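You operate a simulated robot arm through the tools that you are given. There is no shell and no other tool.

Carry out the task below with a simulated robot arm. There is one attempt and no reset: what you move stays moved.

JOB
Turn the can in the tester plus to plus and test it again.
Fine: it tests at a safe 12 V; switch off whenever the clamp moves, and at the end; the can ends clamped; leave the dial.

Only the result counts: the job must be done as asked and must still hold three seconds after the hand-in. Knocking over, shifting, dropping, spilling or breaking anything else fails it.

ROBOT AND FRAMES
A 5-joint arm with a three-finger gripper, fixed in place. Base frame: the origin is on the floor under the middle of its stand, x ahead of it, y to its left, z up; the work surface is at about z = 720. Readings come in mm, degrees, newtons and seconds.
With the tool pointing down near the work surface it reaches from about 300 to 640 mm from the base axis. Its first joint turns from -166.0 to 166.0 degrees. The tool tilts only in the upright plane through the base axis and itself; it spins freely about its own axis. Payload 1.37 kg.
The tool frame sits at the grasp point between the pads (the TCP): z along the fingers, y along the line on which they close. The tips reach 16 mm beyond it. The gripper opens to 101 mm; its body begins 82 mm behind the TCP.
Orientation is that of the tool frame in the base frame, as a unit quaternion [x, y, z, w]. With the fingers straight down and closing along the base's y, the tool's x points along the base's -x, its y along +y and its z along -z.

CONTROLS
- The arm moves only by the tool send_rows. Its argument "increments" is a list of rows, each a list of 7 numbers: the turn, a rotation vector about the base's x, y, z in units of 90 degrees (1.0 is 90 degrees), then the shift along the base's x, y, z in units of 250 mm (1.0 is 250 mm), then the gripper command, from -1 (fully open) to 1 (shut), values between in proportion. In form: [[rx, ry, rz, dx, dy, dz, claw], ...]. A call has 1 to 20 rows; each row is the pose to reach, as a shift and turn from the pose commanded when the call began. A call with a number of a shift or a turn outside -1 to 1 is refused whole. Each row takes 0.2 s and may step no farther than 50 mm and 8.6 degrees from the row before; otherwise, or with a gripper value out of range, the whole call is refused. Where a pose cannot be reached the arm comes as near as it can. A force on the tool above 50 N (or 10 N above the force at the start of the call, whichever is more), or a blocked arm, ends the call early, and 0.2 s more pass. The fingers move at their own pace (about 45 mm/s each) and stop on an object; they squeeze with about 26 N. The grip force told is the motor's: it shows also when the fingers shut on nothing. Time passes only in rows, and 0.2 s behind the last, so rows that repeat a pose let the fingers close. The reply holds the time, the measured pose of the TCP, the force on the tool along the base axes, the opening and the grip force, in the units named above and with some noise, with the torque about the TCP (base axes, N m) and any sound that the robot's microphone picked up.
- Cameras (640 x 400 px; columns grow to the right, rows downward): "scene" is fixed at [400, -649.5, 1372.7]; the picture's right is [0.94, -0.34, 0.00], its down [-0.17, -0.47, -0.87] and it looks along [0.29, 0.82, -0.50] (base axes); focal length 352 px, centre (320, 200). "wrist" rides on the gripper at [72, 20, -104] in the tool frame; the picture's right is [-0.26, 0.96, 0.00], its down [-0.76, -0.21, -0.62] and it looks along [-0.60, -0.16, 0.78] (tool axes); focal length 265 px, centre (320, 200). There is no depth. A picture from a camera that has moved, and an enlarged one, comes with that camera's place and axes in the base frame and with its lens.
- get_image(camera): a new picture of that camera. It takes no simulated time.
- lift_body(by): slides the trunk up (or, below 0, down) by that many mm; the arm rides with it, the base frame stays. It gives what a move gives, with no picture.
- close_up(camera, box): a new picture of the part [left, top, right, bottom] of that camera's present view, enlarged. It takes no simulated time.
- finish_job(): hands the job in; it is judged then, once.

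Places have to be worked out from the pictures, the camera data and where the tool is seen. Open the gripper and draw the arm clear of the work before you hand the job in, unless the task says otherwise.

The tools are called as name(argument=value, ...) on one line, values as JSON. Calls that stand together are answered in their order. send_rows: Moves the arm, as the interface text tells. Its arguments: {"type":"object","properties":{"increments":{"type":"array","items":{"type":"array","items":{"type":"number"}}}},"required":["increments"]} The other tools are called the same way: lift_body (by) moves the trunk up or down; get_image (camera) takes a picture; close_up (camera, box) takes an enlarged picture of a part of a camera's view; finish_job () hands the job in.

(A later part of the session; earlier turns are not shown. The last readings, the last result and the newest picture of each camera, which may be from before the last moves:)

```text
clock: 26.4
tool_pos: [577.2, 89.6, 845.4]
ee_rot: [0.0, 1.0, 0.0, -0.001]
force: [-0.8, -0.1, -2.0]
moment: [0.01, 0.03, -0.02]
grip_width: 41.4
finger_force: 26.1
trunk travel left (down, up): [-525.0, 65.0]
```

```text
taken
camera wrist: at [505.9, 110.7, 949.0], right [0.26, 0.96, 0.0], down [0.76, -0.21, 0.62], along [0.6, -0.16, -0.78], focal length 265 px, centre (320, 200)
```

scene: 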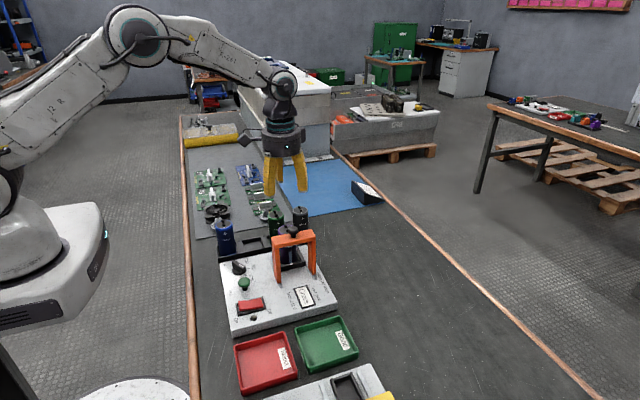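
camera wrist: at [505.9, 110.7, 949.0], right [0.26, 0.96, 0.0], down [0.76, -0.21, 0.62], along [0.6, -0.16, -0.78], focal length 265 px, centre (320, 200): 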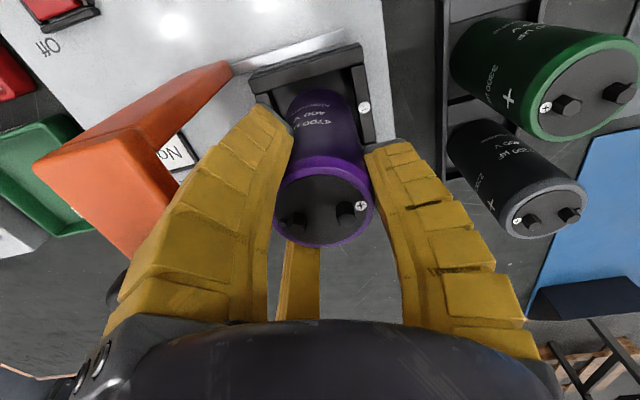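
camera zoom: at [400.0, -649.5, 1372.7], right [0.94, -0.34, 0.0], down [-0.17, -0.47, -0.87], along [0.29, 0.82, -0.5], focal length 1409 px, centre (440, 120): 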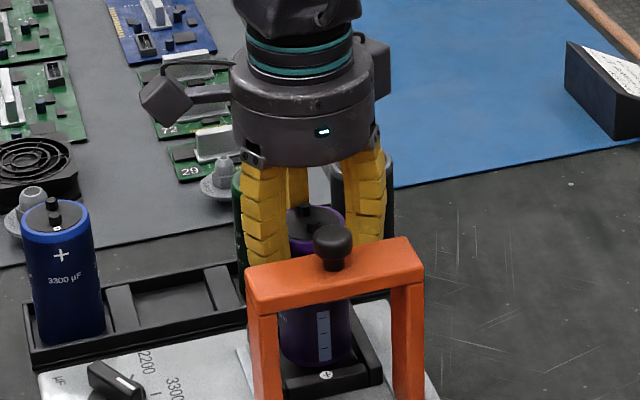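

The can hangs straight (about 2 N) and the display changed to "No…", so the tester sees no can. With the bridge parked there is no room to regrip in the cradle, so I lift the can clear and carry it along -x to the free table strip left of the tester to regrip it there.

send_rows(increments=[[0, 0, 0, 0, 0, 0.08, 1], [0, 0, 0, 0, 0, 0.16, 1], [0, 0, 0, 0, 0, 0.24, 1], [0, 0, 0, 0, 0, 0.3, 1], [0, 0, 0, -0.08, 0, 0.3, 1], [0, 0, 0, -0.18, 0, 0.3, 1], [0, 0, 0, -0.28, 0, 0.3, 1], [0, 0, 0, -0.38, 0, 0.3, 1], [0, 0, 0, -0.48, 0, 0.3, 1], [0, 0, 0, -0.58, 0, 0.3, 1], [0, 0, 0, -0.68, 0, 0.3, 1], [0, 0, 0, -0.78, 0, 0.3, 1], [0, 0, 0, -0.86, 0, 0.3, 1], [0, 0, 0, -0.86, 0, 0.3, 1]])

get_image(camera="scene")

get_image(camera="wrist")

```text
clock: 29.4
tool_pos: [360.4, 88.4, 919.4]
ee_rot: [0.0, 1.0, 0.0, 0.0]
force: [-0.6, -0.3, -3.0]
moment: [0.01, 0.0, 0.0]
grip_width: 41.2
finger_force: 26.1
trunk travel left (down, up): [-525.0, 65.0]
```

```text
taken
```

scene: 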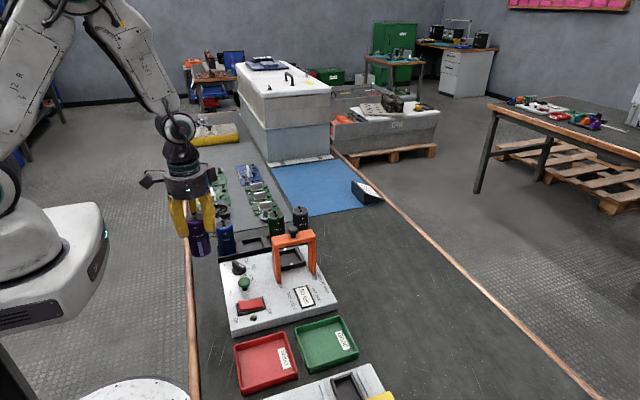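

```text
taken
camera wrist: at [289.0, 109.4, 1023.3], right [0.27, 0.96, 0.0], down [0.76, -0.21, 0.62], along [0.6, -0.16, -0.78], focal length 265 px, centre (320, 200)
```

wrist: 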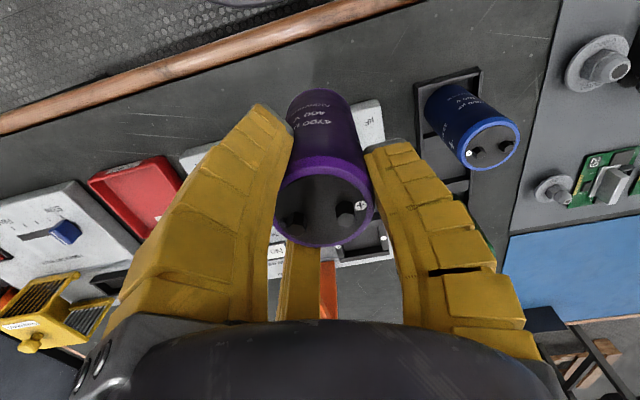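

The can is over the strip at (360, 88), midway between the copper rim (x ≈ 328) and the plate (x ≈ 394). I lower it toward the table, expecting contact with the tool at about z ≈ 807.

send_rows(increments=[[0, 0, 0, 0.002, 0, -0.1, 1], [0, 0, 0, 0.002, 0, -0.2, 1], [0, 0, 0, 0.002, 0, -0.3, 1], [0, 0, 0, 0.002, 0, -0.36, 1], [0, 0, 0, 0.002, 0, -0.4, 1], [0, 0, 0, 0.002, 0, -0.416, 1], [0, 0, 0, 0.002, 0, -0.428, 1], [0, 0, 0, 0.002, 0, -0.428, 1]])

close_up(camera="scene", box=[140, 190, 260, 310])

get_image(camera="wrist")

```text
clock: 31.2
tool_pos: [361.7, 90.6, 811.9]
ee_rot: [0.0, 1.0, 0.0, 0.001]
force: [-0.5, -0.2, -2.7]
moment: [0.01, 0.03, 0.0]
grip_width: 41.6
finger_force: 25.8
trunk travel left (down, up): [-525.0, 65.0]
```

```text
3.33 times, centred on (200, 250) of scene
camera zoom: at [400.0, -649.5, 1372.7], right [0.94, -0.34, 0.0], down [-0.17, -0.47, -0.87], along [0.29, 0.82, -0.5], focal length 1174 px, centre (720, 33)
```

zoom: 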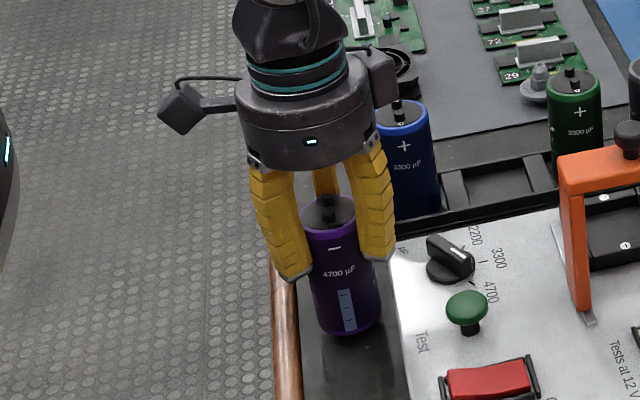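

```text
taken
camera wrist: at [289.9, 110.5, 916.2], right [0.26, 0.96, 0.0], down [0.76, -0.21, 0.62], along [0.6, -0.16, -0.78], focal length 265 px, centre (320, 200)
```

wrist: 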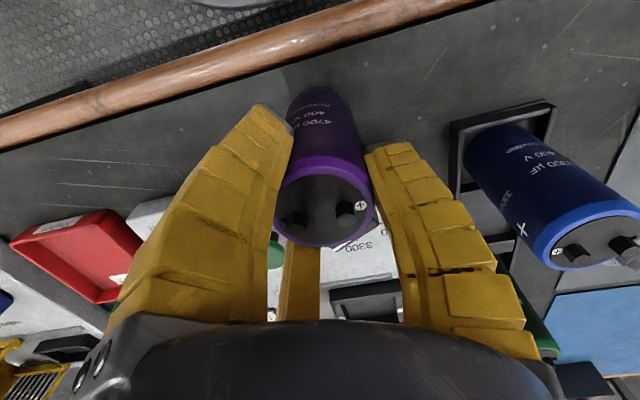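

The can is just above the table and clear of the rim and the plate. I lower it in 1.5–2 mm steps until the table takes its weight.

send_rows(increments=[[0, 0, 0, 0, 0, -0.008, 1], [0, 0, 0, 0, 0, -0.014, 1], [0, 0, 0, 0, 0, -0.02, 1], [0, 0, 0, 0, 0, -0.02, 1]])

```text
clock: 32.2
tool_pos: [362.5, 89.7, 807.9]
ee_rot: [0.001, 1.0, 0.0, 0.0]
force: [-0.7, -0.1, -1.8]
moment: [-0.03, 0.01, 0.0]
grip_width: 41.7
finger_force: 26.0
trunk travel left (down, up): [-525.0, 65.0]
```

No contact yet at z = 808. I keep lowering in small steps.

send_rows(increments=[[0, 0, 0, 0, 0, -0.006, 1], [0, 0, 0, 0, 0, -0.01, 1], [0, 0, 0, 0, 0, -0.01, 1]])

close_up(camera="scene", box=[160, 220, 240, 300])

```text
clock: 33.0
tool_pos: [361.6, 90.9, 804.6]
ee_rot: [0.0, 1.0, 0.0, 0.0]
force: [0.6, -0.6, -3.3]
moment: [0.0, 0.01, -0.02]
grip_width: 41.7
finger_force: 25.8
trunk travel left (down, up): [-525.0, 65.0]
```

```text
5.00 times, centred on (200, 260) of scene
camera zoom: at [400.0, -649.5, 1372.7], right [0.94, -0.34, 0.0], down [-0.17, -0.47, -0.87], along [0.29, 0.82, -0.5], focal length 1761 px, centre (920, -100)
```

zoom: 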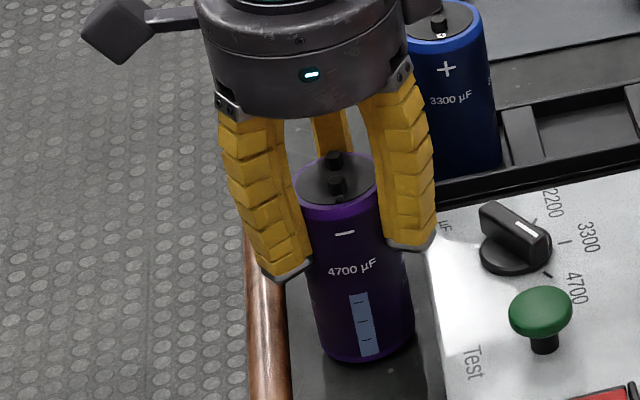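

Its lower rim projects to about z ≈ 722, so it's nearly down. I continue in 1 mm steps.

send_rows(increments=[[0, 0, 0, 0, 0, -0.004, 1], [0, 0, 0, 0, 0, -0.008, 1], [0, 0, 0, 0, 0, -0.008, 1]])

```text
clock: 33.8
tool_pos: [362.7, 90.4, 803.7]
ee_rot: [0.0, 1.0, 0.0, 0.0]
force: [0.1, 0.4, -2.8]
moment: [0.03, -0.02, 0.0]
grip_width: 41.3
finger_force: 25.9
trunk travel left (down, up): [-525.0, 65.0]
```

Still hanging free. I go down another 2 mm.

send_rows(increments=[[0, 0, 0, 0, 0, -0.004, 1], [0, 0, 0, 0, 0, -0.008, 1], [0, 0, 0, 0, 0, -0.008, 1]])

```text
clock: 34.6
tool_pos: [360.9, 91.6, 801.8]
ee_rot: [0.0, 1.0, 0.0, 0.0]
force: [-0.6, 0.5, 0.7]
moment: [0.13, 0.02, 0.04]
grip_width: 41.4
finger_force: 25.9
trunk travel left (down, up): [-525.0, 65.0]
```

The force went from -2.8 to +0.7 N, so the can is just touching. One more millimetre seats it.

send_rows(increments=[[0, 0, 0, 0, 0, -0.004, 1], [0, 0, 0, 0, 0, -0.004, 1]])

```text
clock: 35.2
tool_pos: [362.3, 90.2, 799.6]
ee_rot: [0.001, 1.0, 0.002, 0.001]
force: [1.8, -4.5, 13.6]
moment: [-0.05, 0.02, 0.02]
grip_width: 43.5
finger_force: 25.8
trunk travel left (down, up): [-525.0, 65.0]
```

The can is firmly on the table (14 N down). I ease off slightly and open the fingers.

send_rows(increments=[[0, 0, 0, 0, 0, 0.003, 1], [0, 0, 0, 0, 0, 0.003, 0.1], [0, 0, 0, 0, 0, 0.003, -0.1], [0, 0, 0, 0, 0, 0.003, -0.3], [0, 0, 0, 0, 0, 0.003, -0.35], [0, 0, 0, 0, 0, 0.003, -0.35], [0, 0, 0, 0, 0, 0.003, -0.35]])

close_up(camera="scene", box=[160, 220, 240, 300])

get_image(camera="wrist")

```text
clock: 36.8
tool_pos: [361.7, 90.1, 800.8]
ee_rot: [0.001, 1.0, 0.0, 0.0]
force: [-0.5, -0.2, -0.7]
moment: [0.01, 0.02, -0.01]
grip_width: 71.0
finger_force: 1.8
trunk travel left (down, up): [-525.0, 65.0]
```

```text
5.00 times, centred on (200, 260) of scene
camera zoom: at [400.0, -649.5, 1372.7], right [0.94, -0.34, 0.0], down [-0.17, -0.47, -0.87], along [0.29, 0.82, -0.5], focal length 1761 px, centre (920, -100)
```

zoom: 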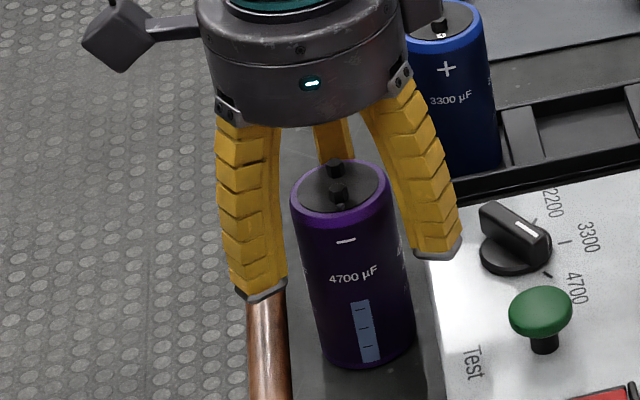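

```text
taken
camera wrist: at [289.9, 110.9, 904.4], right [0.26, 0.96, 0.0], down [0.76, -0.21, 0.62], along [0.6, -0.16, -0.78], focal length 265 px, centre (320, 200)
```

wrist: 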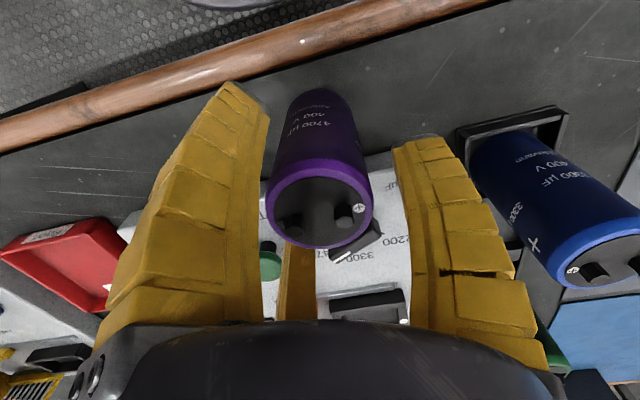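

The can stands upright on the strip and the gripper is free of it. I rise above it and spin the tool half a turn, in two calls, so as to regrip it turned.

send_rows(increments=[[0, 0, 0, 0, 0, 0.1, -0.4], [0, 0, 0, 0, 0, 0.2, -0.4], [0, 0, 0, 0, 0, 0.3, -0.4], [0, 0, 0.0909, 0, 0, 0.3, -0.4], [0, 0, 0.1818, 0, 0, 0.3, -0.4], [0, 0, 0.2727, 0, 0, 0.3, -0.4], [0, 0, 0.3636, 0, 0, 0.3, -0.4], [0, 0, 0.4545, 0, 0, 0.3, -0.4], [0, 0, 0.5454, 0, 0, 0.3, -0.4], [0, 0, 0.6363, 0, 0, 0.3, -0.4], [0, 0, 0.7272, 0, 0, 0.3, -0.4], [0, 0, 0.8181, 0, 0, 0.3, -0.4], [0, 0, 0.909, 0, 0, 0.3, -0.4], [0, 0, 1.0, 0, 0, 0.3, -0.4]])

send_rows(increments=[[0, 0, 0.0909, 0, 0, 0, -0.4], [0, 0, 0.1818, 0, 0, 0, -0.4], [0, 0, 0.2727, 0, 0, 0, -0.4], [0, 0, 0.3636, 0, 0, 0, -0.4], [0, 0, 0.4545, 0, 0, 0, -0.4], [0, 0, 0.5454, 0, 0, 0, -0.4], [0, 0, 0.6363, 0, 0, 0, -0.4], [0, 0, 0.7272, 0, 0, 0, -0.4], [0, 0, 0.8181, 0, 0, 0, -0.4], [0, 0, 0.909, 0, 0, 0, -0.4], [0, 0, 1.0, 0, 0, 0, -0.4], [0, 0, 1.0, 0, 0, 0, -0.4]])

get_image(camera="wrist")

get_image(camera="scene")

```text
clock: 39.8
tool_pos: [361.0, 88.9, 876.3]
ee_rot: [0.707, -0.707, 0.0, 0.0]
force: [-0.5, 0.0, 0.6]
moment: [0.0, -0.02, -0.03]
grip_width: 73.7
finger_force: 2.4
trunk travel left (down, up): [-525.0, 65.0]
```

```text
clock: 42.4
tool_pos: [361.8, 90.6, 876.1]
ee_rot: [1.0, 0.001, 0.0, 0.0]
force: [0.3, -0.3, 0.1]
moment: [0.03, 0.04, 0.02]
grip_width: 73.6
finger_force: 2.3
trunk travel left (down, up): [-525.0, 65.0]
```

```text
taken
camera wrist: at [434.2, 71.5, 980.1], right [-0.26, -0.96, 0.0], down [-0.76, 0.21, 0.62], along [-0.6, 0.16, -0.78], focal length 265 px, centre (320, 200)
```

wrist: 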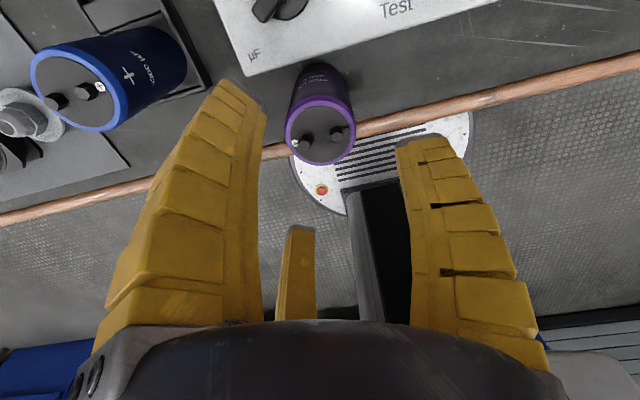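

```text
taken
```

scene: 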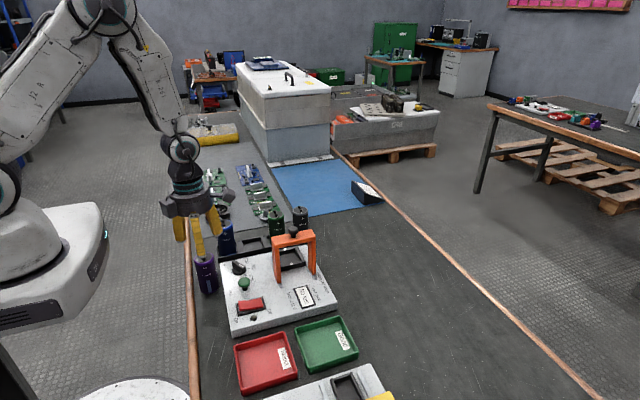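

The tool is now turned 180° over the can. I enlarge the view to locate the can's top and check its angle.

close_up(camera="wrist", box=[260, 50, 380, 180])

```text
3.08 times, centred on (320, 115) of wrist
camera zoom: at [434.2, 71.5, 980.1], right [-0.26, -0.96, 0.0], down [-0.76, 0.21, 0.62], along [-0.6, 0.16, -0.78], focal length 817 px, centre (320, 462)
```

zoom: 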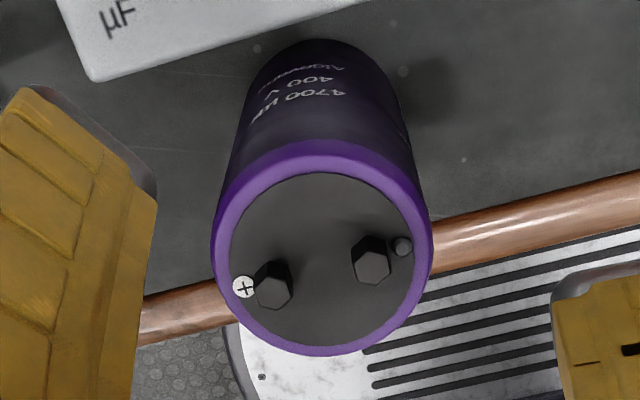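

The can is at (362, 91), right under the tool, with its terminals aligned with y. I lower the open fingers around it to the same grip height as before.

send_rows(increments=[[0, 0, 0, 0, 0, -0.08, -0.4], [0, 0, 0, 0, 0, -0.16, -0.4], [0, 0, 0, 0, 0, -0.22, -0.4], [0, 0, 0, 0, 0, -0.27, -0.4], [0, 0, 0, 0, 0, -0.3, -0.4], [0, 0, 0, 0, 0, -0.3, -0.4]])

get_image(camera="wrist")

close_up(camera="scene", box=[150, 210, 250, 300])

```text
clock: 43.8
tool_pos: [360.7, 90.9, 799.3]
ee_rot: [1.0, 0.001, 0.001, 0.0]
force: [0.0, -0.2, -0.1]
moment: [0.03, 0.01, 0.0]
grip_width: 73.6
finger_force: 2.1
trunk travel left (down, up): [-525.0, 65.0]
```

```text
taken
camera wrist: at [433.7, 71.4, 903.5], right [-0.27, -0.96, 0.0], down [-0.76, 0.21, 0.62], along [-0.6, 0.16, -0.78], focal length 265 px, centre (320, 200)
```

wrist: 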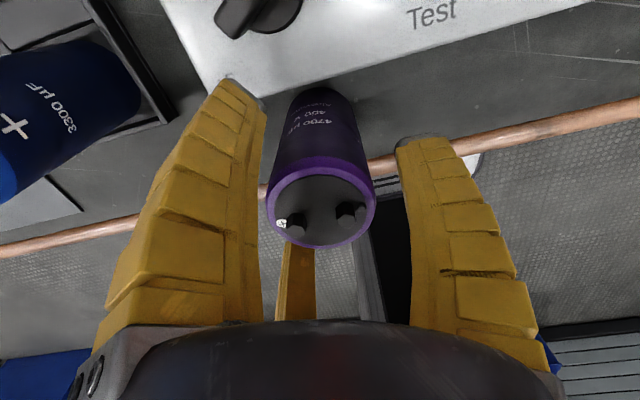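

```text
4.44 times, centred on (200, 255) of scene
camera zoom: at [400.0, -649.5, 1372.7], right [0.94, -0.34, 0.0], down [-0.17, -0.47, -0.87], along [0.29, 0.82, -0.5], focal length 1565 px, centre (853, -44)
```

zoom: 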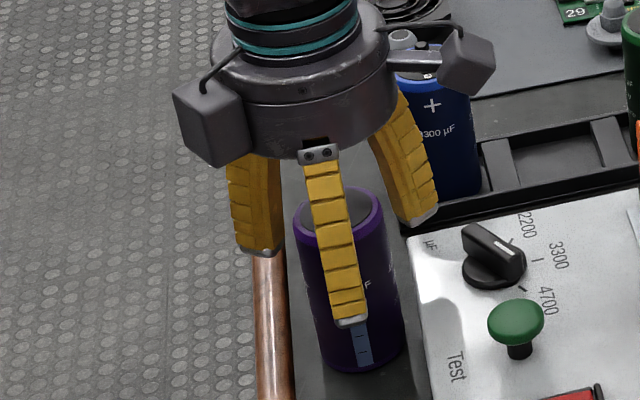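

Everything is clear. I close the fingers on the can.

send_rows(increments=[[0, 0, 0, 0, 0, 0.002, -0.2], [0, 0, 0, 0, 0, 0.002, -0.1], [0, 0, 0, 0, 0, 0.002, 0], [0, 0, 0, 0, 0, 0.002, 0.1], [0, 0, 0, 0, 0, 0.002, 0.4], [0, 0, 0, 0, 0, 0.002, 1], [0, 0, 0, 0, 0, 0.002, 1]])

get_image(camera="wrist")

```text
clock: 45.4
tool_pos: [361.3, 91.3, 801.4]
ee_rot: [1.0, 0.001, 0.0, 0.0]
force: [0.4, -0.9, 10.1]
moment: [-0.33, 0.01, 0.0]
grip_width: 43.5
finger_force: 25.7
trunk travel left (down, up): [-525.0, 65.0]
```

```text
taken
camera wrist: at [433.8, 71.5, 905.1], right [-0.27, -0.96, 0.0], down [-0.76, 0.21, 0.62], along [-0.6, 0.16, -0.78], focal length 265 px, centre (320, 200)
```

wrist: 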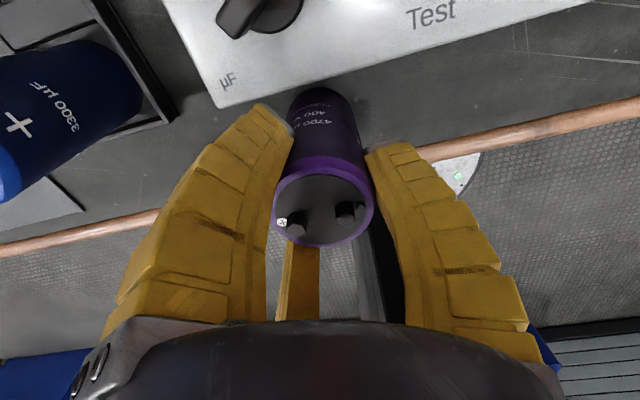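

The can is gripped again (43.5 mm). I lift it clear and then turn the tool back, so that the can makes a half turn against the cradle.

send_rows(increments=[[0, 0, 0, 0, 0, 0.04, 1], [0, 0, 0, 0, 0, 0.12, 1], [0, 0, 0, 0, 0, 0.24, 1], [0, 0, 0, 0, 0, 0.36, 1], [0, 0, 0, 0, 0, 0.48, 1], [0, 0, 0, 0, 0, 0.48, 1]])

send_rows(increments=[[0, 0, -0.0909, 0, 0, 0, 1], [0, 0, -0.1818, 0, 0, 0, 1], [0, 0, -0.2727, 0, 0, 0, 1], [0, 0, -0.3636, 0, 0, 0, 1], [0, 0, -0.4545, 0, 0, 0, 1], [0, 0, -0.5454, 0, 0, 0, 1], [0, 0, -0.6363, 0, 0, 0, 1], [0, 0, -0.7272, 0, 0, 0, 1], [0, 0, -0.8181, 0, 0, 0, 1], [0, 0, -0.909, 0, 0, 0, 1], [0, 0, -1.0, 0, 0, 0, 1]])

send_rows(increments=[[0, 0, -0.0909, 0, 0, 0, 1], [0, 0, -0.1818, 0, 0, 0, 1], [0, 0, -0.2727, 0, 0, 0, 1], [0, 0, -0.3636, 0, 0, 0, 1], [0, 0, -0.4545, 0, 0, 0, 1], [0, 0, -0.5454, 0, 0, 0, 1], [0, 0, -0.6363, 0, 0, 0, 1], [0, 0, -0.7272, 0, 0, 0, 1], [0, 0, -0.8181, 0, 0, 0, 1], [0, 0, -0.909, 0, 0, 0, 1], [0, 0, -1.0, 0, 0, 0, 1], [0, 0, -1.0, 0, 0, 0, 1]])

get_image(camera="wrist")

close_up(camera="scene", box=[140, 170, 340, 300])

```text
clock: 46.8
tool_pos: [359.6, 91.1, 921.2]
ee_rot: [1.0, 0.0, 0.001, 0.0]
force: [-0.1, -0.2, -2.7]
moment: [0.0, -0.01, 0.0]
grip_width: 41.6
finger_force: 26.4
trunk travel left (down, up): [-525.0, 65.0]
```

```text
clock: 49.2
tool_pos: [361.7, 90.6, 921.9]
ee_rot: [-0.706, 0.708, -0.001, 0.0]
force: [-0.9, 0.0, -2.5]
moment: [0.0, 0.0, 0.02]
grip_width: 41.1
finger_force: 25.8
trunk travel left (down, up): [-525.0, 65.0]
```

```text
clock: 51.8
tool_pos: [361.4, 90.9, 921.6]
ee_rot: [0.0, 1.0, -0.001, 0.001]
force: [-0.6, 0.3, -3.1]
moment: [0.02, 0.0, -0.01]
grip_width: 41.4
finger_force: 25.5
trunk travel left (down, up): [-525.0, 65.0]
```

```text
taken
camera wrist: at [290.6, 111.2, 1025.5], right [0.27, 0.96, 0.0], down [0.76, -0.21, 0.62], along [0.6, -0.17, -0.78], focal length 265 px, centre (320, 200)
```

wrist: 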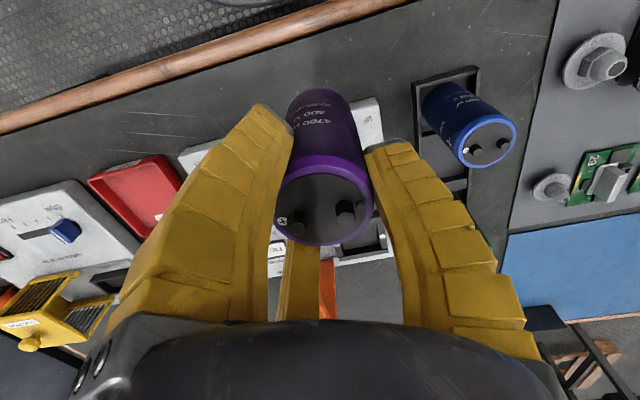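

```text
3.08 times, centred on (240, 235) of scene
camera zoom: at [400.0, -649.5, 1372.7], right [0.94, -0.34, 0.0], down [-0.17, -0.47, -0.87], along [0.29, 0.82, -0.5], focal length 1084 px, centre (566, 92)
```

zoom: 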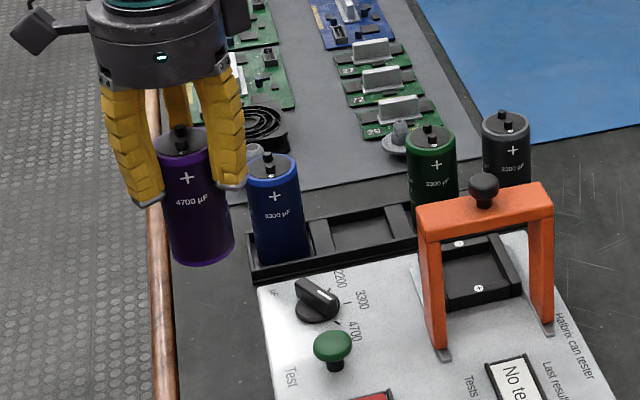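

The can's "+" now faces front (-y), the same way as the cradle's "+". I carry it back along +x to over the cradle at (576.5, 91).

send_rows(increments=[[0, 0, 0, 0.08, 0, 0, 1], [0, 0, 0, 0.18, 0, 0, 1], [0, 0, 0, 0.28, 0, 0, 1], [0, 0, 0, 0.38, 0, 0, 1], [0, 0, 0, 0.48, 0, 0, 1], [0, 0, 0, 0.58, 0, 0, 1], [0, 0, 0, 0.68, 0, 0, 1], [0, 0, 0, 0.78, 0, 0, 1], [0, 0, 0, 0.858, 0, 0, 1], [0, 0, 0, 0.858, 0, 0, 1], [0, 0, 0, 0.858, 0, 0, 1]])

get_image(camera="wrist")

close_up(camera="scene", box=[230, 160, 350, 270])

```text
clock: 54.2
tool_pos: [576.2, 90.9, 921.1]
ee_rot: [0.0, 1.0, 0.001, -0.001]
force: [-0.7, 0.7, -2.5]
moment: [0.03, 0.02, 0.02]
grip_width: 41.5
finger_force: 26.0
trunk travel left (down, up): [-525.0, 65.0]
```

```text
taken
camera wrist: at [505.5, 111.6, 1025.8], right [0.26, 0.96, 0.0], down [0.76, -0.21, 0.62], along [0.6, -0.16, -0.78], focal length 265 px, centre (320, 200)
```

wrist: 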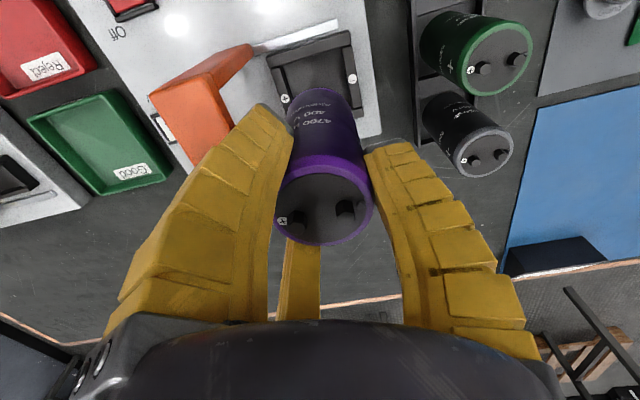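

```text
3.64 times, centred on (290, 215) of scene
camera zoom: at [400.0, -649.5, 1372.7], right [0.94, -0.34, 0.0], down [-0.17, -0.47, -0.87], along [0.29, 0.82, -0.5], focal length 1280 px, centre (429, 146)
```

zoom: 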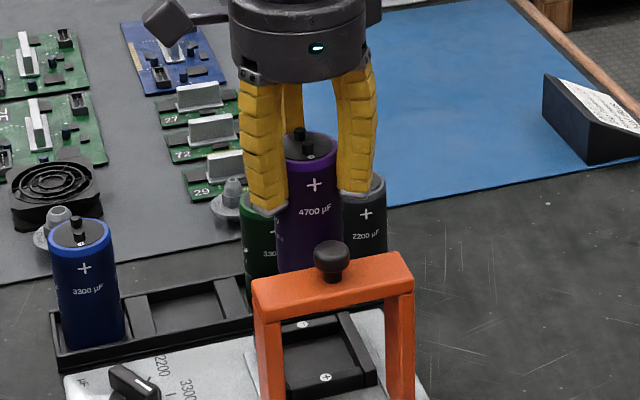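

Cradle marks place its centre at (576.1, 90.1), which matches the tool. I lower the can into the cradle, slowing down near the floor.

send_rows(increments=[[0, 0, 0, -0.001, -0.002, -0.08, 1], [0, 0, 0, -0.001, -0.002, -0.16, 1], [0, 0, 0, -0.001, -0.002, -0.22, 1], [0, 0, 0, -0.001, -0.002, -0.27, 1], [0, 0, 0, -0.001, -0.002, -0.31, 1], [0, 0, 0, -0.001, -0.002, -0.33, 1], [0, 0, 0, -0.001, -0.002, -0.338, 1], [0, 0, 0, -0.001, -0.002, -0.338, 1]])

close_up(camera="scene", box=[230, 170, 350, 280])

get_image(camera="wrist")

```text
clock: 56.0
tool_pos: [575.8, 90.7, 837.3]
ee_rot: [0.0, 1.0, 0.0, 0.001]
force: [0.1, 0.0, -2.6]
moment: [0.01, 0.02, 0.0]
grip_width: 41.4
finger_force: 26.1
trunk travel left (down, up): [-525.0, 65.0]
```

```text
3.64 times, centred on (290, 225) of scene
camera zoom: at [400.0, -649.5, 1372.7], right [0.94, -0.34, 0.0], down [-0.17, -0.47, -0.87], along [0.29, 0.82, -0.5], focal length 1280 px, centre (429, 109)
```

zoom: 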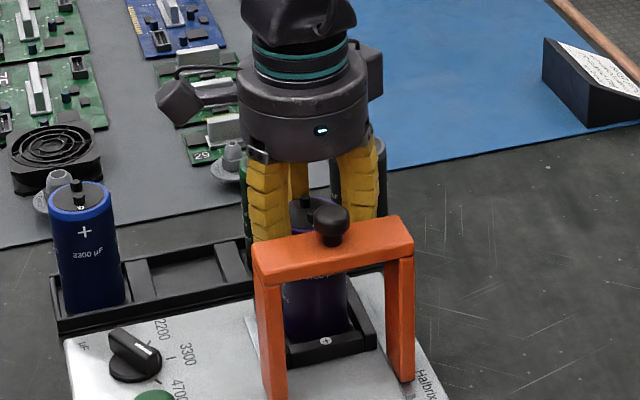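

```text
taken
camera wrist: at [504.8, 110.9, 941.0], right [0.26, 0.96, 0.0], down [0.76, -0.21, 0.62], along [0.6, -0.16, -0.78], focal length 265 px, centre (320, 200)
```

wrist: 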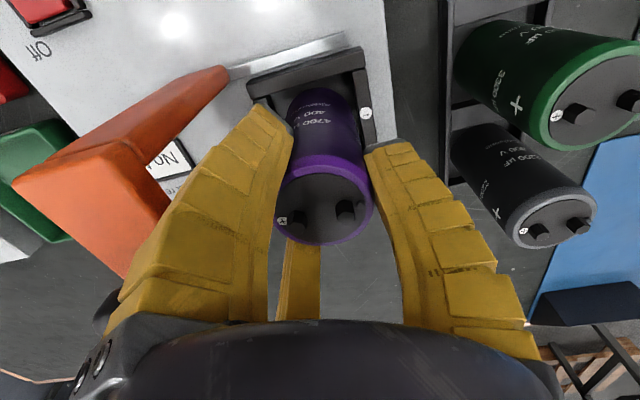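

The can is inside the cradle walls, still hanging free. I lower it in 1–1.5 mm steps to the floor.

send_rows(increments=[[0, 0, 0, 0, 0, -0.006, 1], [0, 0, 0, 0, 0, -0.012, 1], [0, 0, 0, 0, 0, -0.012, 1]])

```text
clock: 56.8
tool_pos: [575.2, 90.6, 834.8]
ee_rot: [-0.001, 1.0, 0.0, 0.001]
force: [-1.2, -2.3, 7.5]
moment: [0.14, 0.18, 0.07]
grip_width: 42.1
finger_force: 26.0
trunk travel left (down, up): [-525.0, 65.0]
```

It has landed (force up to 7.5 N at the height expected from the first grip). I release it, opening only moderately to stay clear of the bridge.

send_rows(increments=[[0, 0, 0, 0, 0, 0.001, 1], [0, 0, 0, 0, 0, 0.001, 0.1], [0, 0, 0, 0, 0, 0.001, -0.1], [0, 0, 0, 0, 0, 0.001, -0.3], [0, 0, 0, 0, 0, 0.001, -0.35], [0, 0, 0, 0, 0, 0.001, -0.35], [0, 0, 0, 0, 0, 0.001, -0.35]])

get_image(camera="wrist")

close_up(camera="scene", box=[230, 170, 350, 280])

```text
clock: 58.4
tool_pos: [577.2, 90.8, 835.2]
ee_rot: [0.001, 1.0, 0.0, 0.0]
force: [0.1, 0.3, -0.3]
moment: [0.02, 0.02, -0.01]
grip_width: 71.3
finger_force: 0.9
trunk travel left (down, up): [-525.0, 65.0]
```

```text
taken
camera wrist: at [504.7, 111.1, 938.4], right [0.26, 0.96, 0.0], down [0.76, -0.21, 0.62], along [0.6, -0.16, -0.78], focal length 265 px, centre (320, 200)
```

wrist: 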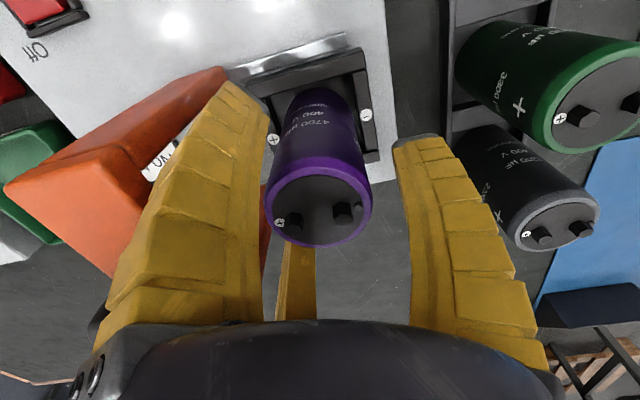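

```text
3.64 times, centred on (290, 225) of scene
camera zoom: at [400.0, -649.5, 1372.7], right [0.94, -0.34, 0.0], down [-0.17, -0.47, -0.87], along [0.29, 0.82, -0.5], focal length 1280 px, centre (429, 109)
```

zoom: 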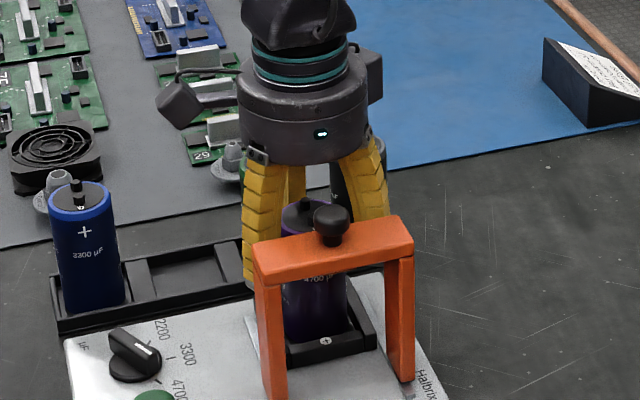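

The can is seated with its "+" at the cradle's "+". I rise straight up and check from above.

send_rows(increments=[[0, 0, 0, 0, 0, 0.06, -0.35], [0, 0, 0, 0, 0, 0.14, -0.35], [0, 0, 0, 0, 0, 0.24, -0.35], [0, 0, 0, 0, 0, 0.36, -0.35], [0, 0, 0, 0, 0, 0.48, -0.35], [0, 0, 0, 0, 0, 0.6, -0.35], [0, 0, 0, 0, 0, 0.6, -0.35]])

close_up(camera="wrist", box=[250, 20, 390, 150])

close_up(camera="scene", box=[230, 190, 350, 310])

```text
clock: 60.0
tool_pos: [575.6, 90.4, 984.9]
ee_rot: [0.0, 1.0, 0.0, -0.001]
force: [0.2, -0.1, -0.8]
moment: [0.0, 0.01, 0.01]
grip_width: 71.0
finger_force: 2.0
trunk travel left (down, up): [-525.0, 65.0]
```

```text
3.08 times, centred on (320, 85) of wrist
camera zoom: at [505.1, 111.2, 1089.2], right [0.26, 0.96, 0.0], down [0.76, -0.21, 0.62], along [0.6, -0.16, -0.78], focal length 817 px, centre (320, 554)
```

zoom: 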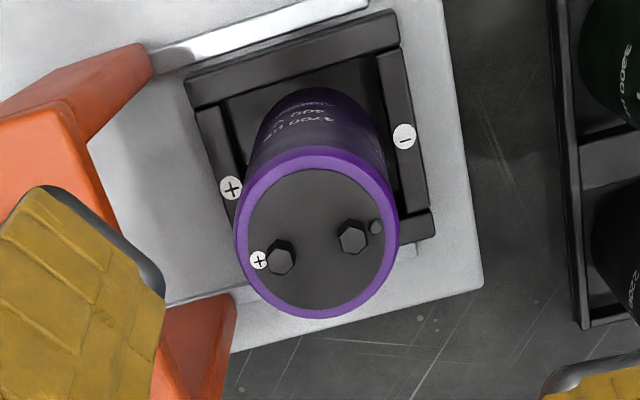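

```text
3.33 times, centred on (290, 250) of scene
camera zoom: at [400.0, -649.5, 1372.7], right [0.94, -0.34, 0.0], down [-0.17, -0.47, -0.87], along [0.29, 0.82, -0.5], focal length 1174 px, centre (420, 33)
```

zoom: 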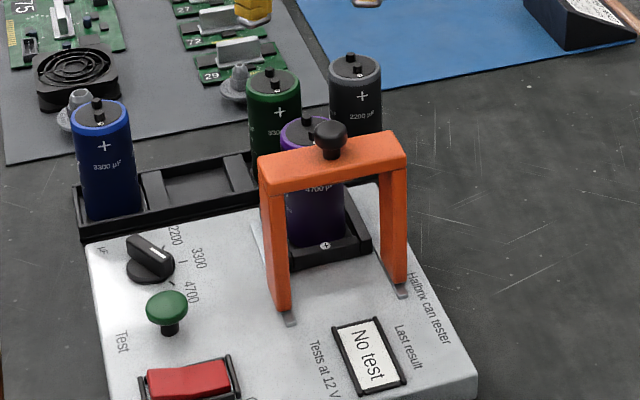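

Plus is on plus, the can is centred, and the lamp is still out. Now I go back over the bridge knob at about (575.5, 27) to close the clamp.

send_rows(increments=[[0, 0, 0, -0.001, -0.085, 0, -0.25], [0, 0, 0, -0.002, -0.17, 0, -0.22], [0, 0, 0, -0.003, -0.254, 0, -0.19], [0, 0, 0, -0.003, -0.254, 0, -0.19], [0, 0, 0, -0.003, -0.254, 0, -0.19]])

get_image(camera="wrist")

close_up(camera="wrist", box=[250, 60, 390, 160])

```text
clock: 61.2
tool_pos: [575.4, 24.8, 984.7]
ee_rot: [0.0, 1.0, -0.001, 0.0]
force: [-0.6, -0.3, -0.4]
moment: [0.02, -0.01, -0.03]
grip_width: 63.6
finger_force: 2.6
trunk travel left (down, up): [-525.0, 65.0]
```

```text
taken
camera wrist: at [504.1, 46.0, 1087.8], right [0.26, 0.96, 0.0], down [0.76, -0.21, 0.62], along [0.6, -0.16, -0.78], focal length 265 px, centre (320, 200)
```

wrist: 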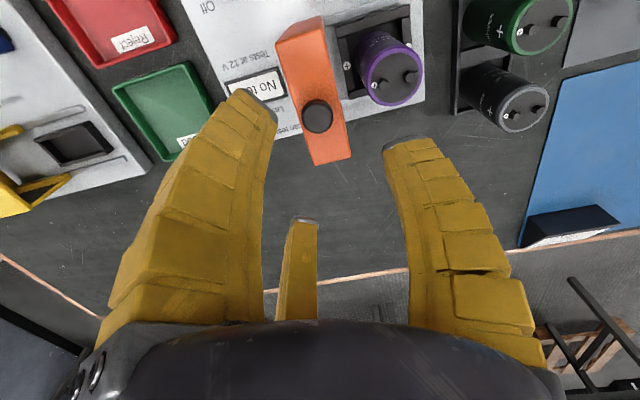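

```text
4.00 times, centred on (320, 110) of wrist
camera zoom: at [504.1, 46.0, 1087.8], right [0.26, 0.96, 0.0], down [0.76, -0.21, 0.62], along [0.6, -0.16, -0.78], focal length 1062 px, centre (320, 560)
```

zoom: 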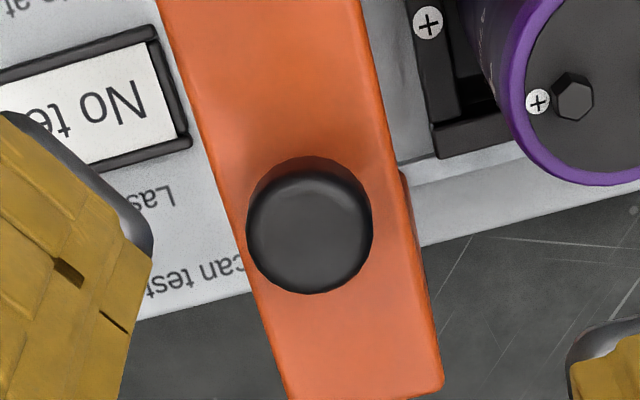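

The knob is right under the tool at about (576, 24.5). I lower to the same height as before (z ≈ 895) and close on it.

send_rows(increments=[[0, 0, 0, 0.002, 0, -0.1, -0.19], [0, 0, 0, 0.002, 0, -0.2, -0.19], [0, 0, 0, 0.002, 0, -0.28, -0.19], [0, 0, 0, 0.002, 0, -0.33, -0.19], [0, 0, 0, 0.002, 0, -0.36, -0.19], [0, 0, 0, 0.002, 0, -0.36, -0.19]])

get_image(camera="wrist")

close_up(camera="scene", box=[230, 170, 350, 280])

```text
clock: 62.6
tool_pos: [577.3, 27.2, 894.0]
ee_rot: [-0.001, 1.0, 0.0, 0.0]
force: [-0.9, -1.0, -0.6]
moment: [0.0, 0.01, -0.01]
grip_width: 63.5
finger_force: 2.7
trunk travel left (down, up): [-525.0, 65.0]
```

```text
taken
camera wrist: at [505.3, 47.0, 997.1], right [0.26, 0.96, 0.0], down [0.76, -0.21, 0.62], along [0.6, -0.16, -0.78], focal length 265 px, centre (320, 200)
```

wrist: 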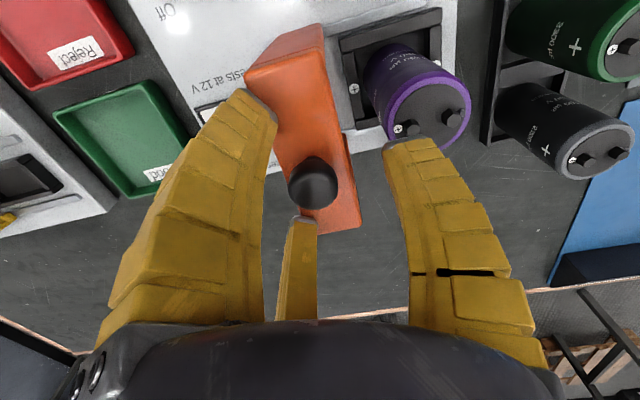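

```text
3.64 times, centred on (290, 225) of scene
camera zoom: at [400.0, -649.5, 1372.7], right [0.94, -0.34, 0.0], down [-0.17, -0.47, -0.87], along [0.29, 0.82, -0.5], focal length 1280 px, centre (429, 109)
```

zoom: 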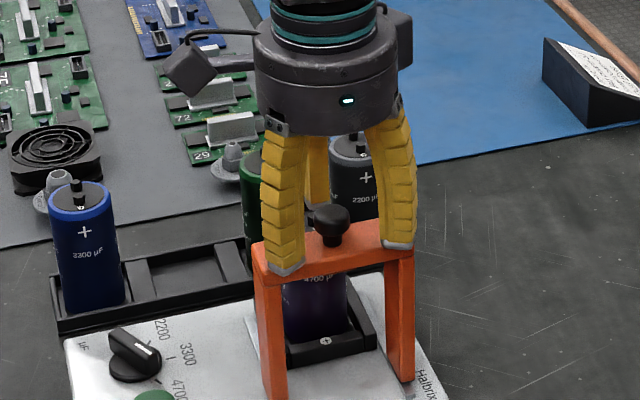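

No contact with the crosspiece. I close the fingers on the knob.

send_rows(increments=[[0, 0, 0, 0, -0.004, 0.002, 0.1], [0, 0, 0, 0, -0.006, 0.002, 0.3], [0, 0, 0, 0, -0.006, 0.002, 0.5], [0, 0, 0, 0, -0.006, 0.002, 0.8], [0, 0, 0, 0, -0.006, 0.002, 1], [0, 0, 0, 0, -0.006, 0.002, 1], [0, 0, 0, 0, -0.006, 0.002, 1]])

close_up(camera="wrist", box=[220, 30, 460, 230])

```text
clock: 64.2
tool_pos: [575.4, 24.6, 896.3]
ee_rot: [0.0, 1.0, 0.0, 0.001]
force: [-5.8, -1.2, 8.3]
moment: [-0.01, 0.21, -0.01]
grip_width: 18.3
finger_force: 27.9
trunk travel left (down, up): [-525.0, 65.0]
```

```text
2.00 times, centred on (340, 130) of wrist
camera zoom: at [503.6, 45.2, 998.9], right [0.26, 0.96, 0.0], down [0.76, -0.21, 0.62], along [0.6, -0.16, -0.78], focal length 531 px, centre (280, 340)
```

zoom: 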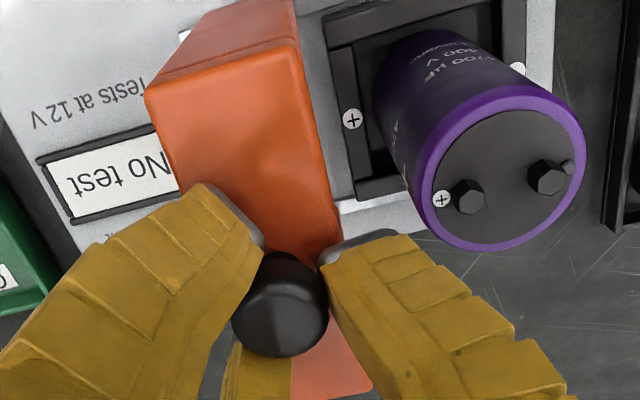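

The knob is held. I slide the bridge back toward the can (+y), first 55 mm.

send_rows(increments=[[0, 0, 0, 0, 0.02, 0, 1], [0, 0, 0, 0, 0.045, 0, 1], [0, 0, 0, 0, 0.07, 0, 1], [0, 0, 0, 0, 0.095, 0, 1], [0, 0, 0, 0, 0.12, 0, 1], [0, 0, 0, 0, 0.145, 0, 1], [0, 0, 0, 0, 0.17, 0, 1], [0, 0, 0, 0, 0.195, 0, 1], [0, 0, 0, 0, 0.22, 0, 1], [0, 0, 0, 0, 0.22, 0, 1]])

close_up(camera="scene", box=[230, 170, 350, 280])

close_up(camera="wrist", box=[220, 30, 460, 230])

```text
clock: 66.4
tool_pos: [575.2, 81.3, 895.1]
ee_rot: [0.0, 1.0, 0.0, 0.001]
force: [-8.2, -0.8, 7.9]
moment: [-0.01, 0.23, -0.04]
grip_width: 18.4
finger_force: 27.9
trunk travel left (down, up): [-525.0, 65.0]
```

```text
3.64 times, centred on (290, 225) of scene
camera zoom: at [400.0, -649.5, 1372.7], right [0.94, -0.34, 0.0], down [-0.17, -0.47, -0.87], along [0.29, 0.82, -0.5], focal length 1280 px, centre (429, 109)
```

zoom: 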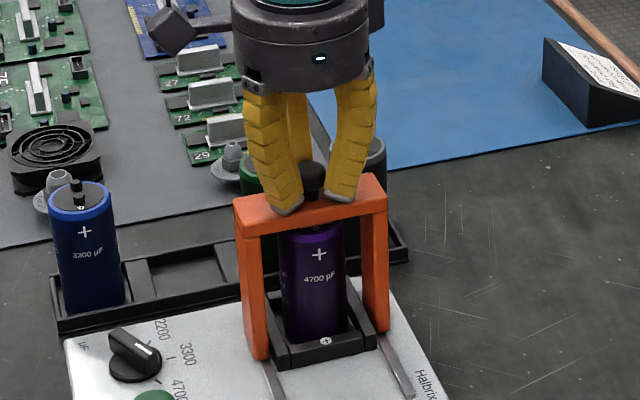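

```text
2.00 times, centred on (340, 130) of wrist
camera zoom: at [503.6, 101.2, 998.8], right [0.26, 0.96, 0.0], down [0.76, -0.21, 0.62], along [0.6, -0.16, -0.78], focal length 531 px, centre (280, 340)
```

zoom: 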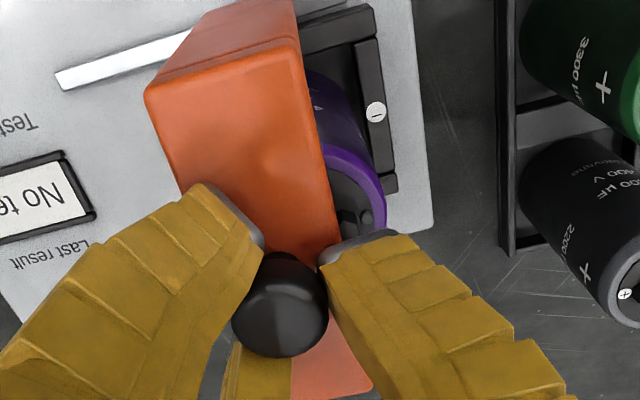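

It slides smoothly over the can. I move the last 10–12 mm slowly, looking for the closed end stop.

send_rows(increments=[[0, 0, 0, 0, 0.012, 0, 1], [0, 0, 0, 0, 0.024, 0, 1], [0, 0, 0, 0, 0.034, 0, 1], [0, 0, 0, 0, 0.042, 0, 1], [0, 0, 0, 0, 0.046, 0, 1], [0, 0, 0, 0, 0.046, 0, 1]])

close_up(camera="scene", box=[230, 170, 350, 280])

```text
clock: 67.8
tool_pos: [574.7, 88.7, 895.4]
ee_rot: [0.002, 1.0, 0.0, 0.001]
force: [-7.8, -11.4, 3.9]
moment: [-0.15, 0.1, -0.03]
grip_width: 17.7
finger_force: 27.9
trunk travel left (down, up): [-525.0, 65.0]
```

```text
3.64 times, centred on (290, 225) of scene
camera zoom: at [400.0, -649.5, 1372.7], right [0.94, -0.34, 0.0], down [-0.17, -0.47, -0.87], along [0.29, 0.82, -0.5], focal length 1280 px, centre (429, 109)
```

zoom: 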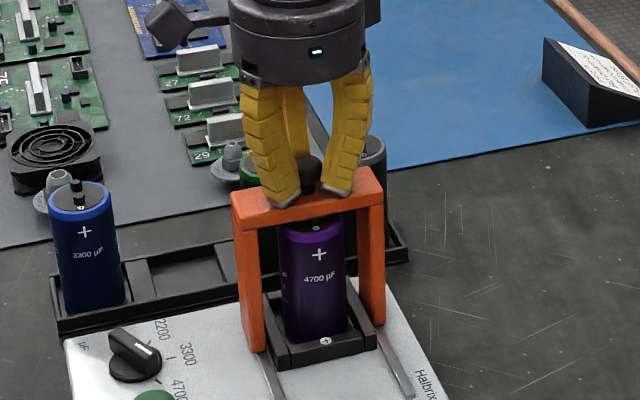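

The force reached -11 N at y ≈ 89, so the bridge appears to be at its closed stop. I push 2.5 mm more to make sure, then look.

send_rows(increments=[[0, 0, 0, 0, 0.006, 0, 1], [0, 0, 0, 0, 0.012, 0, 1], [0, 0, 0, 0, 0.012, 0, 1]])

close_up(camera="scene", box=[250, 195, 330, 285])

```text
clock: 68.6
tool_pos: [575.7, 90.2, 895.4]
ee_rot: [0.002, 1.0, 0.001, -0.001]
force: [-8.0, -29.4, 3.4]
moment: [-0.19, 0.11, 0.01]
grip_width: 18.3
finger_force: 28.1
trunk travel left (down, up): [-525.0, 65.0]
```

```text
4.44 times, centred on (290, 240) of scene
camera zoom: at [400.0, -649.5, 1372.7], right [0.94, -0.34, 0.0], down [-0.17, -0.47, -0.87], along [0.29, 0.82, -0.5], focal length 1565 px, centre (453, 22)
```

zoom: 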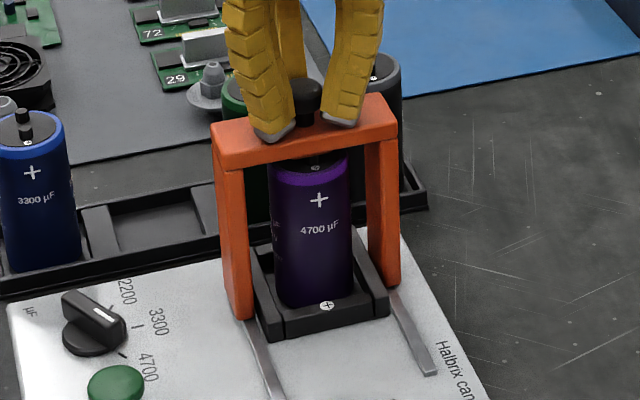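

The bridge is exactly where it was in the first picture, pressing on its stop (29 N). I relax the push, open the fingers and rise clear.

send_rows(increments=[[0, 0, 0, 0, -0.008, 0, 1], [0, 0, 0, 0, -0.012, 0, 1], [0, 0, 0, 0, -0.012, 0, 0.5], [0, 0, 0, 0, -0.012, 0.002, 0], [0, 0, 0, 0, -0.012, 0.004, -0.2], [0, 0, 0, 0, -0.012, 0.004, -0.2], [0, 0, 0, 0, -0.012, 0.06, -0.2], [0, 0, 0, 0, -0.012, 0.16, -0.2], [0, 0, 0, 0, -0.012, 0.28, -0.2], [0, 0, 0, 0, -0.012, 0.36, -0.2]])

close_up(camera="scene", box=[250, 195, 330, 285])

get_image(camera="wrist")

```text
clock: 70.8
tool_pos: [574.7, 91.6, 985.0]
ee_rot: [0.0, 1.0, -0.001, 0.0]
force: [-0.2, -0.2, -0.1]
moment: [0.02, -0.02, -0.05]
grip_width: 64.0
finger_force: 2.5
trunk travel left (down, up): [-525.0, 65.0]
```

```text
4.44 times, centred on (290, 240) of scene
camera zoom: at [400.0, -649.5, 1372.7], right [0.94, -0.34, 0.0], down [-0.17, -0.47, -0.87], along [0.29, 0.82, -0.5], focal length 1565 px, centre (453, 22)
```

zoom: 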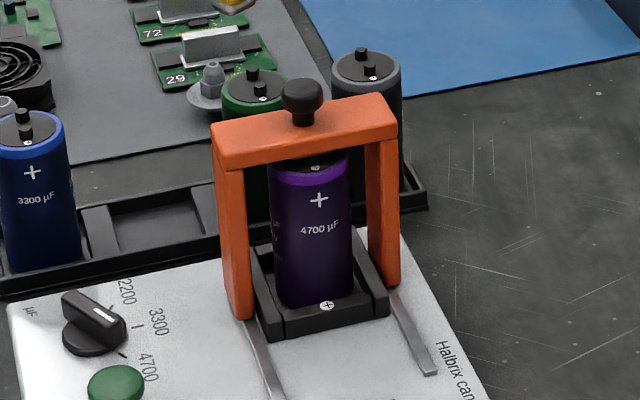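

```text
taken
camera wrist: at [502.9, 111.7, 1089.0], right [0.26, 0.96, 0.0], down [0.76, -0.21, 0.62], along [0.6, -0.16, -0.78], focal length 265 px, centre (320, 200)
```

wrist: 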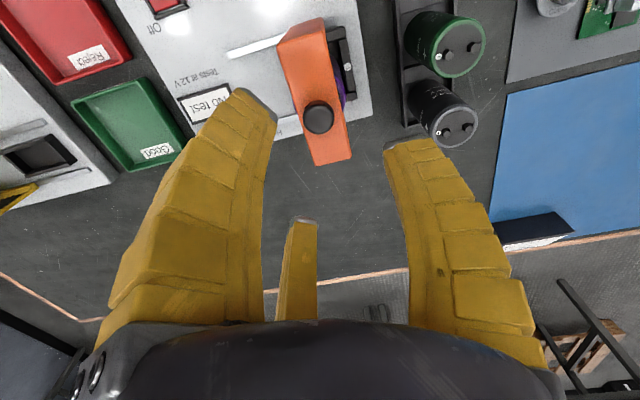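

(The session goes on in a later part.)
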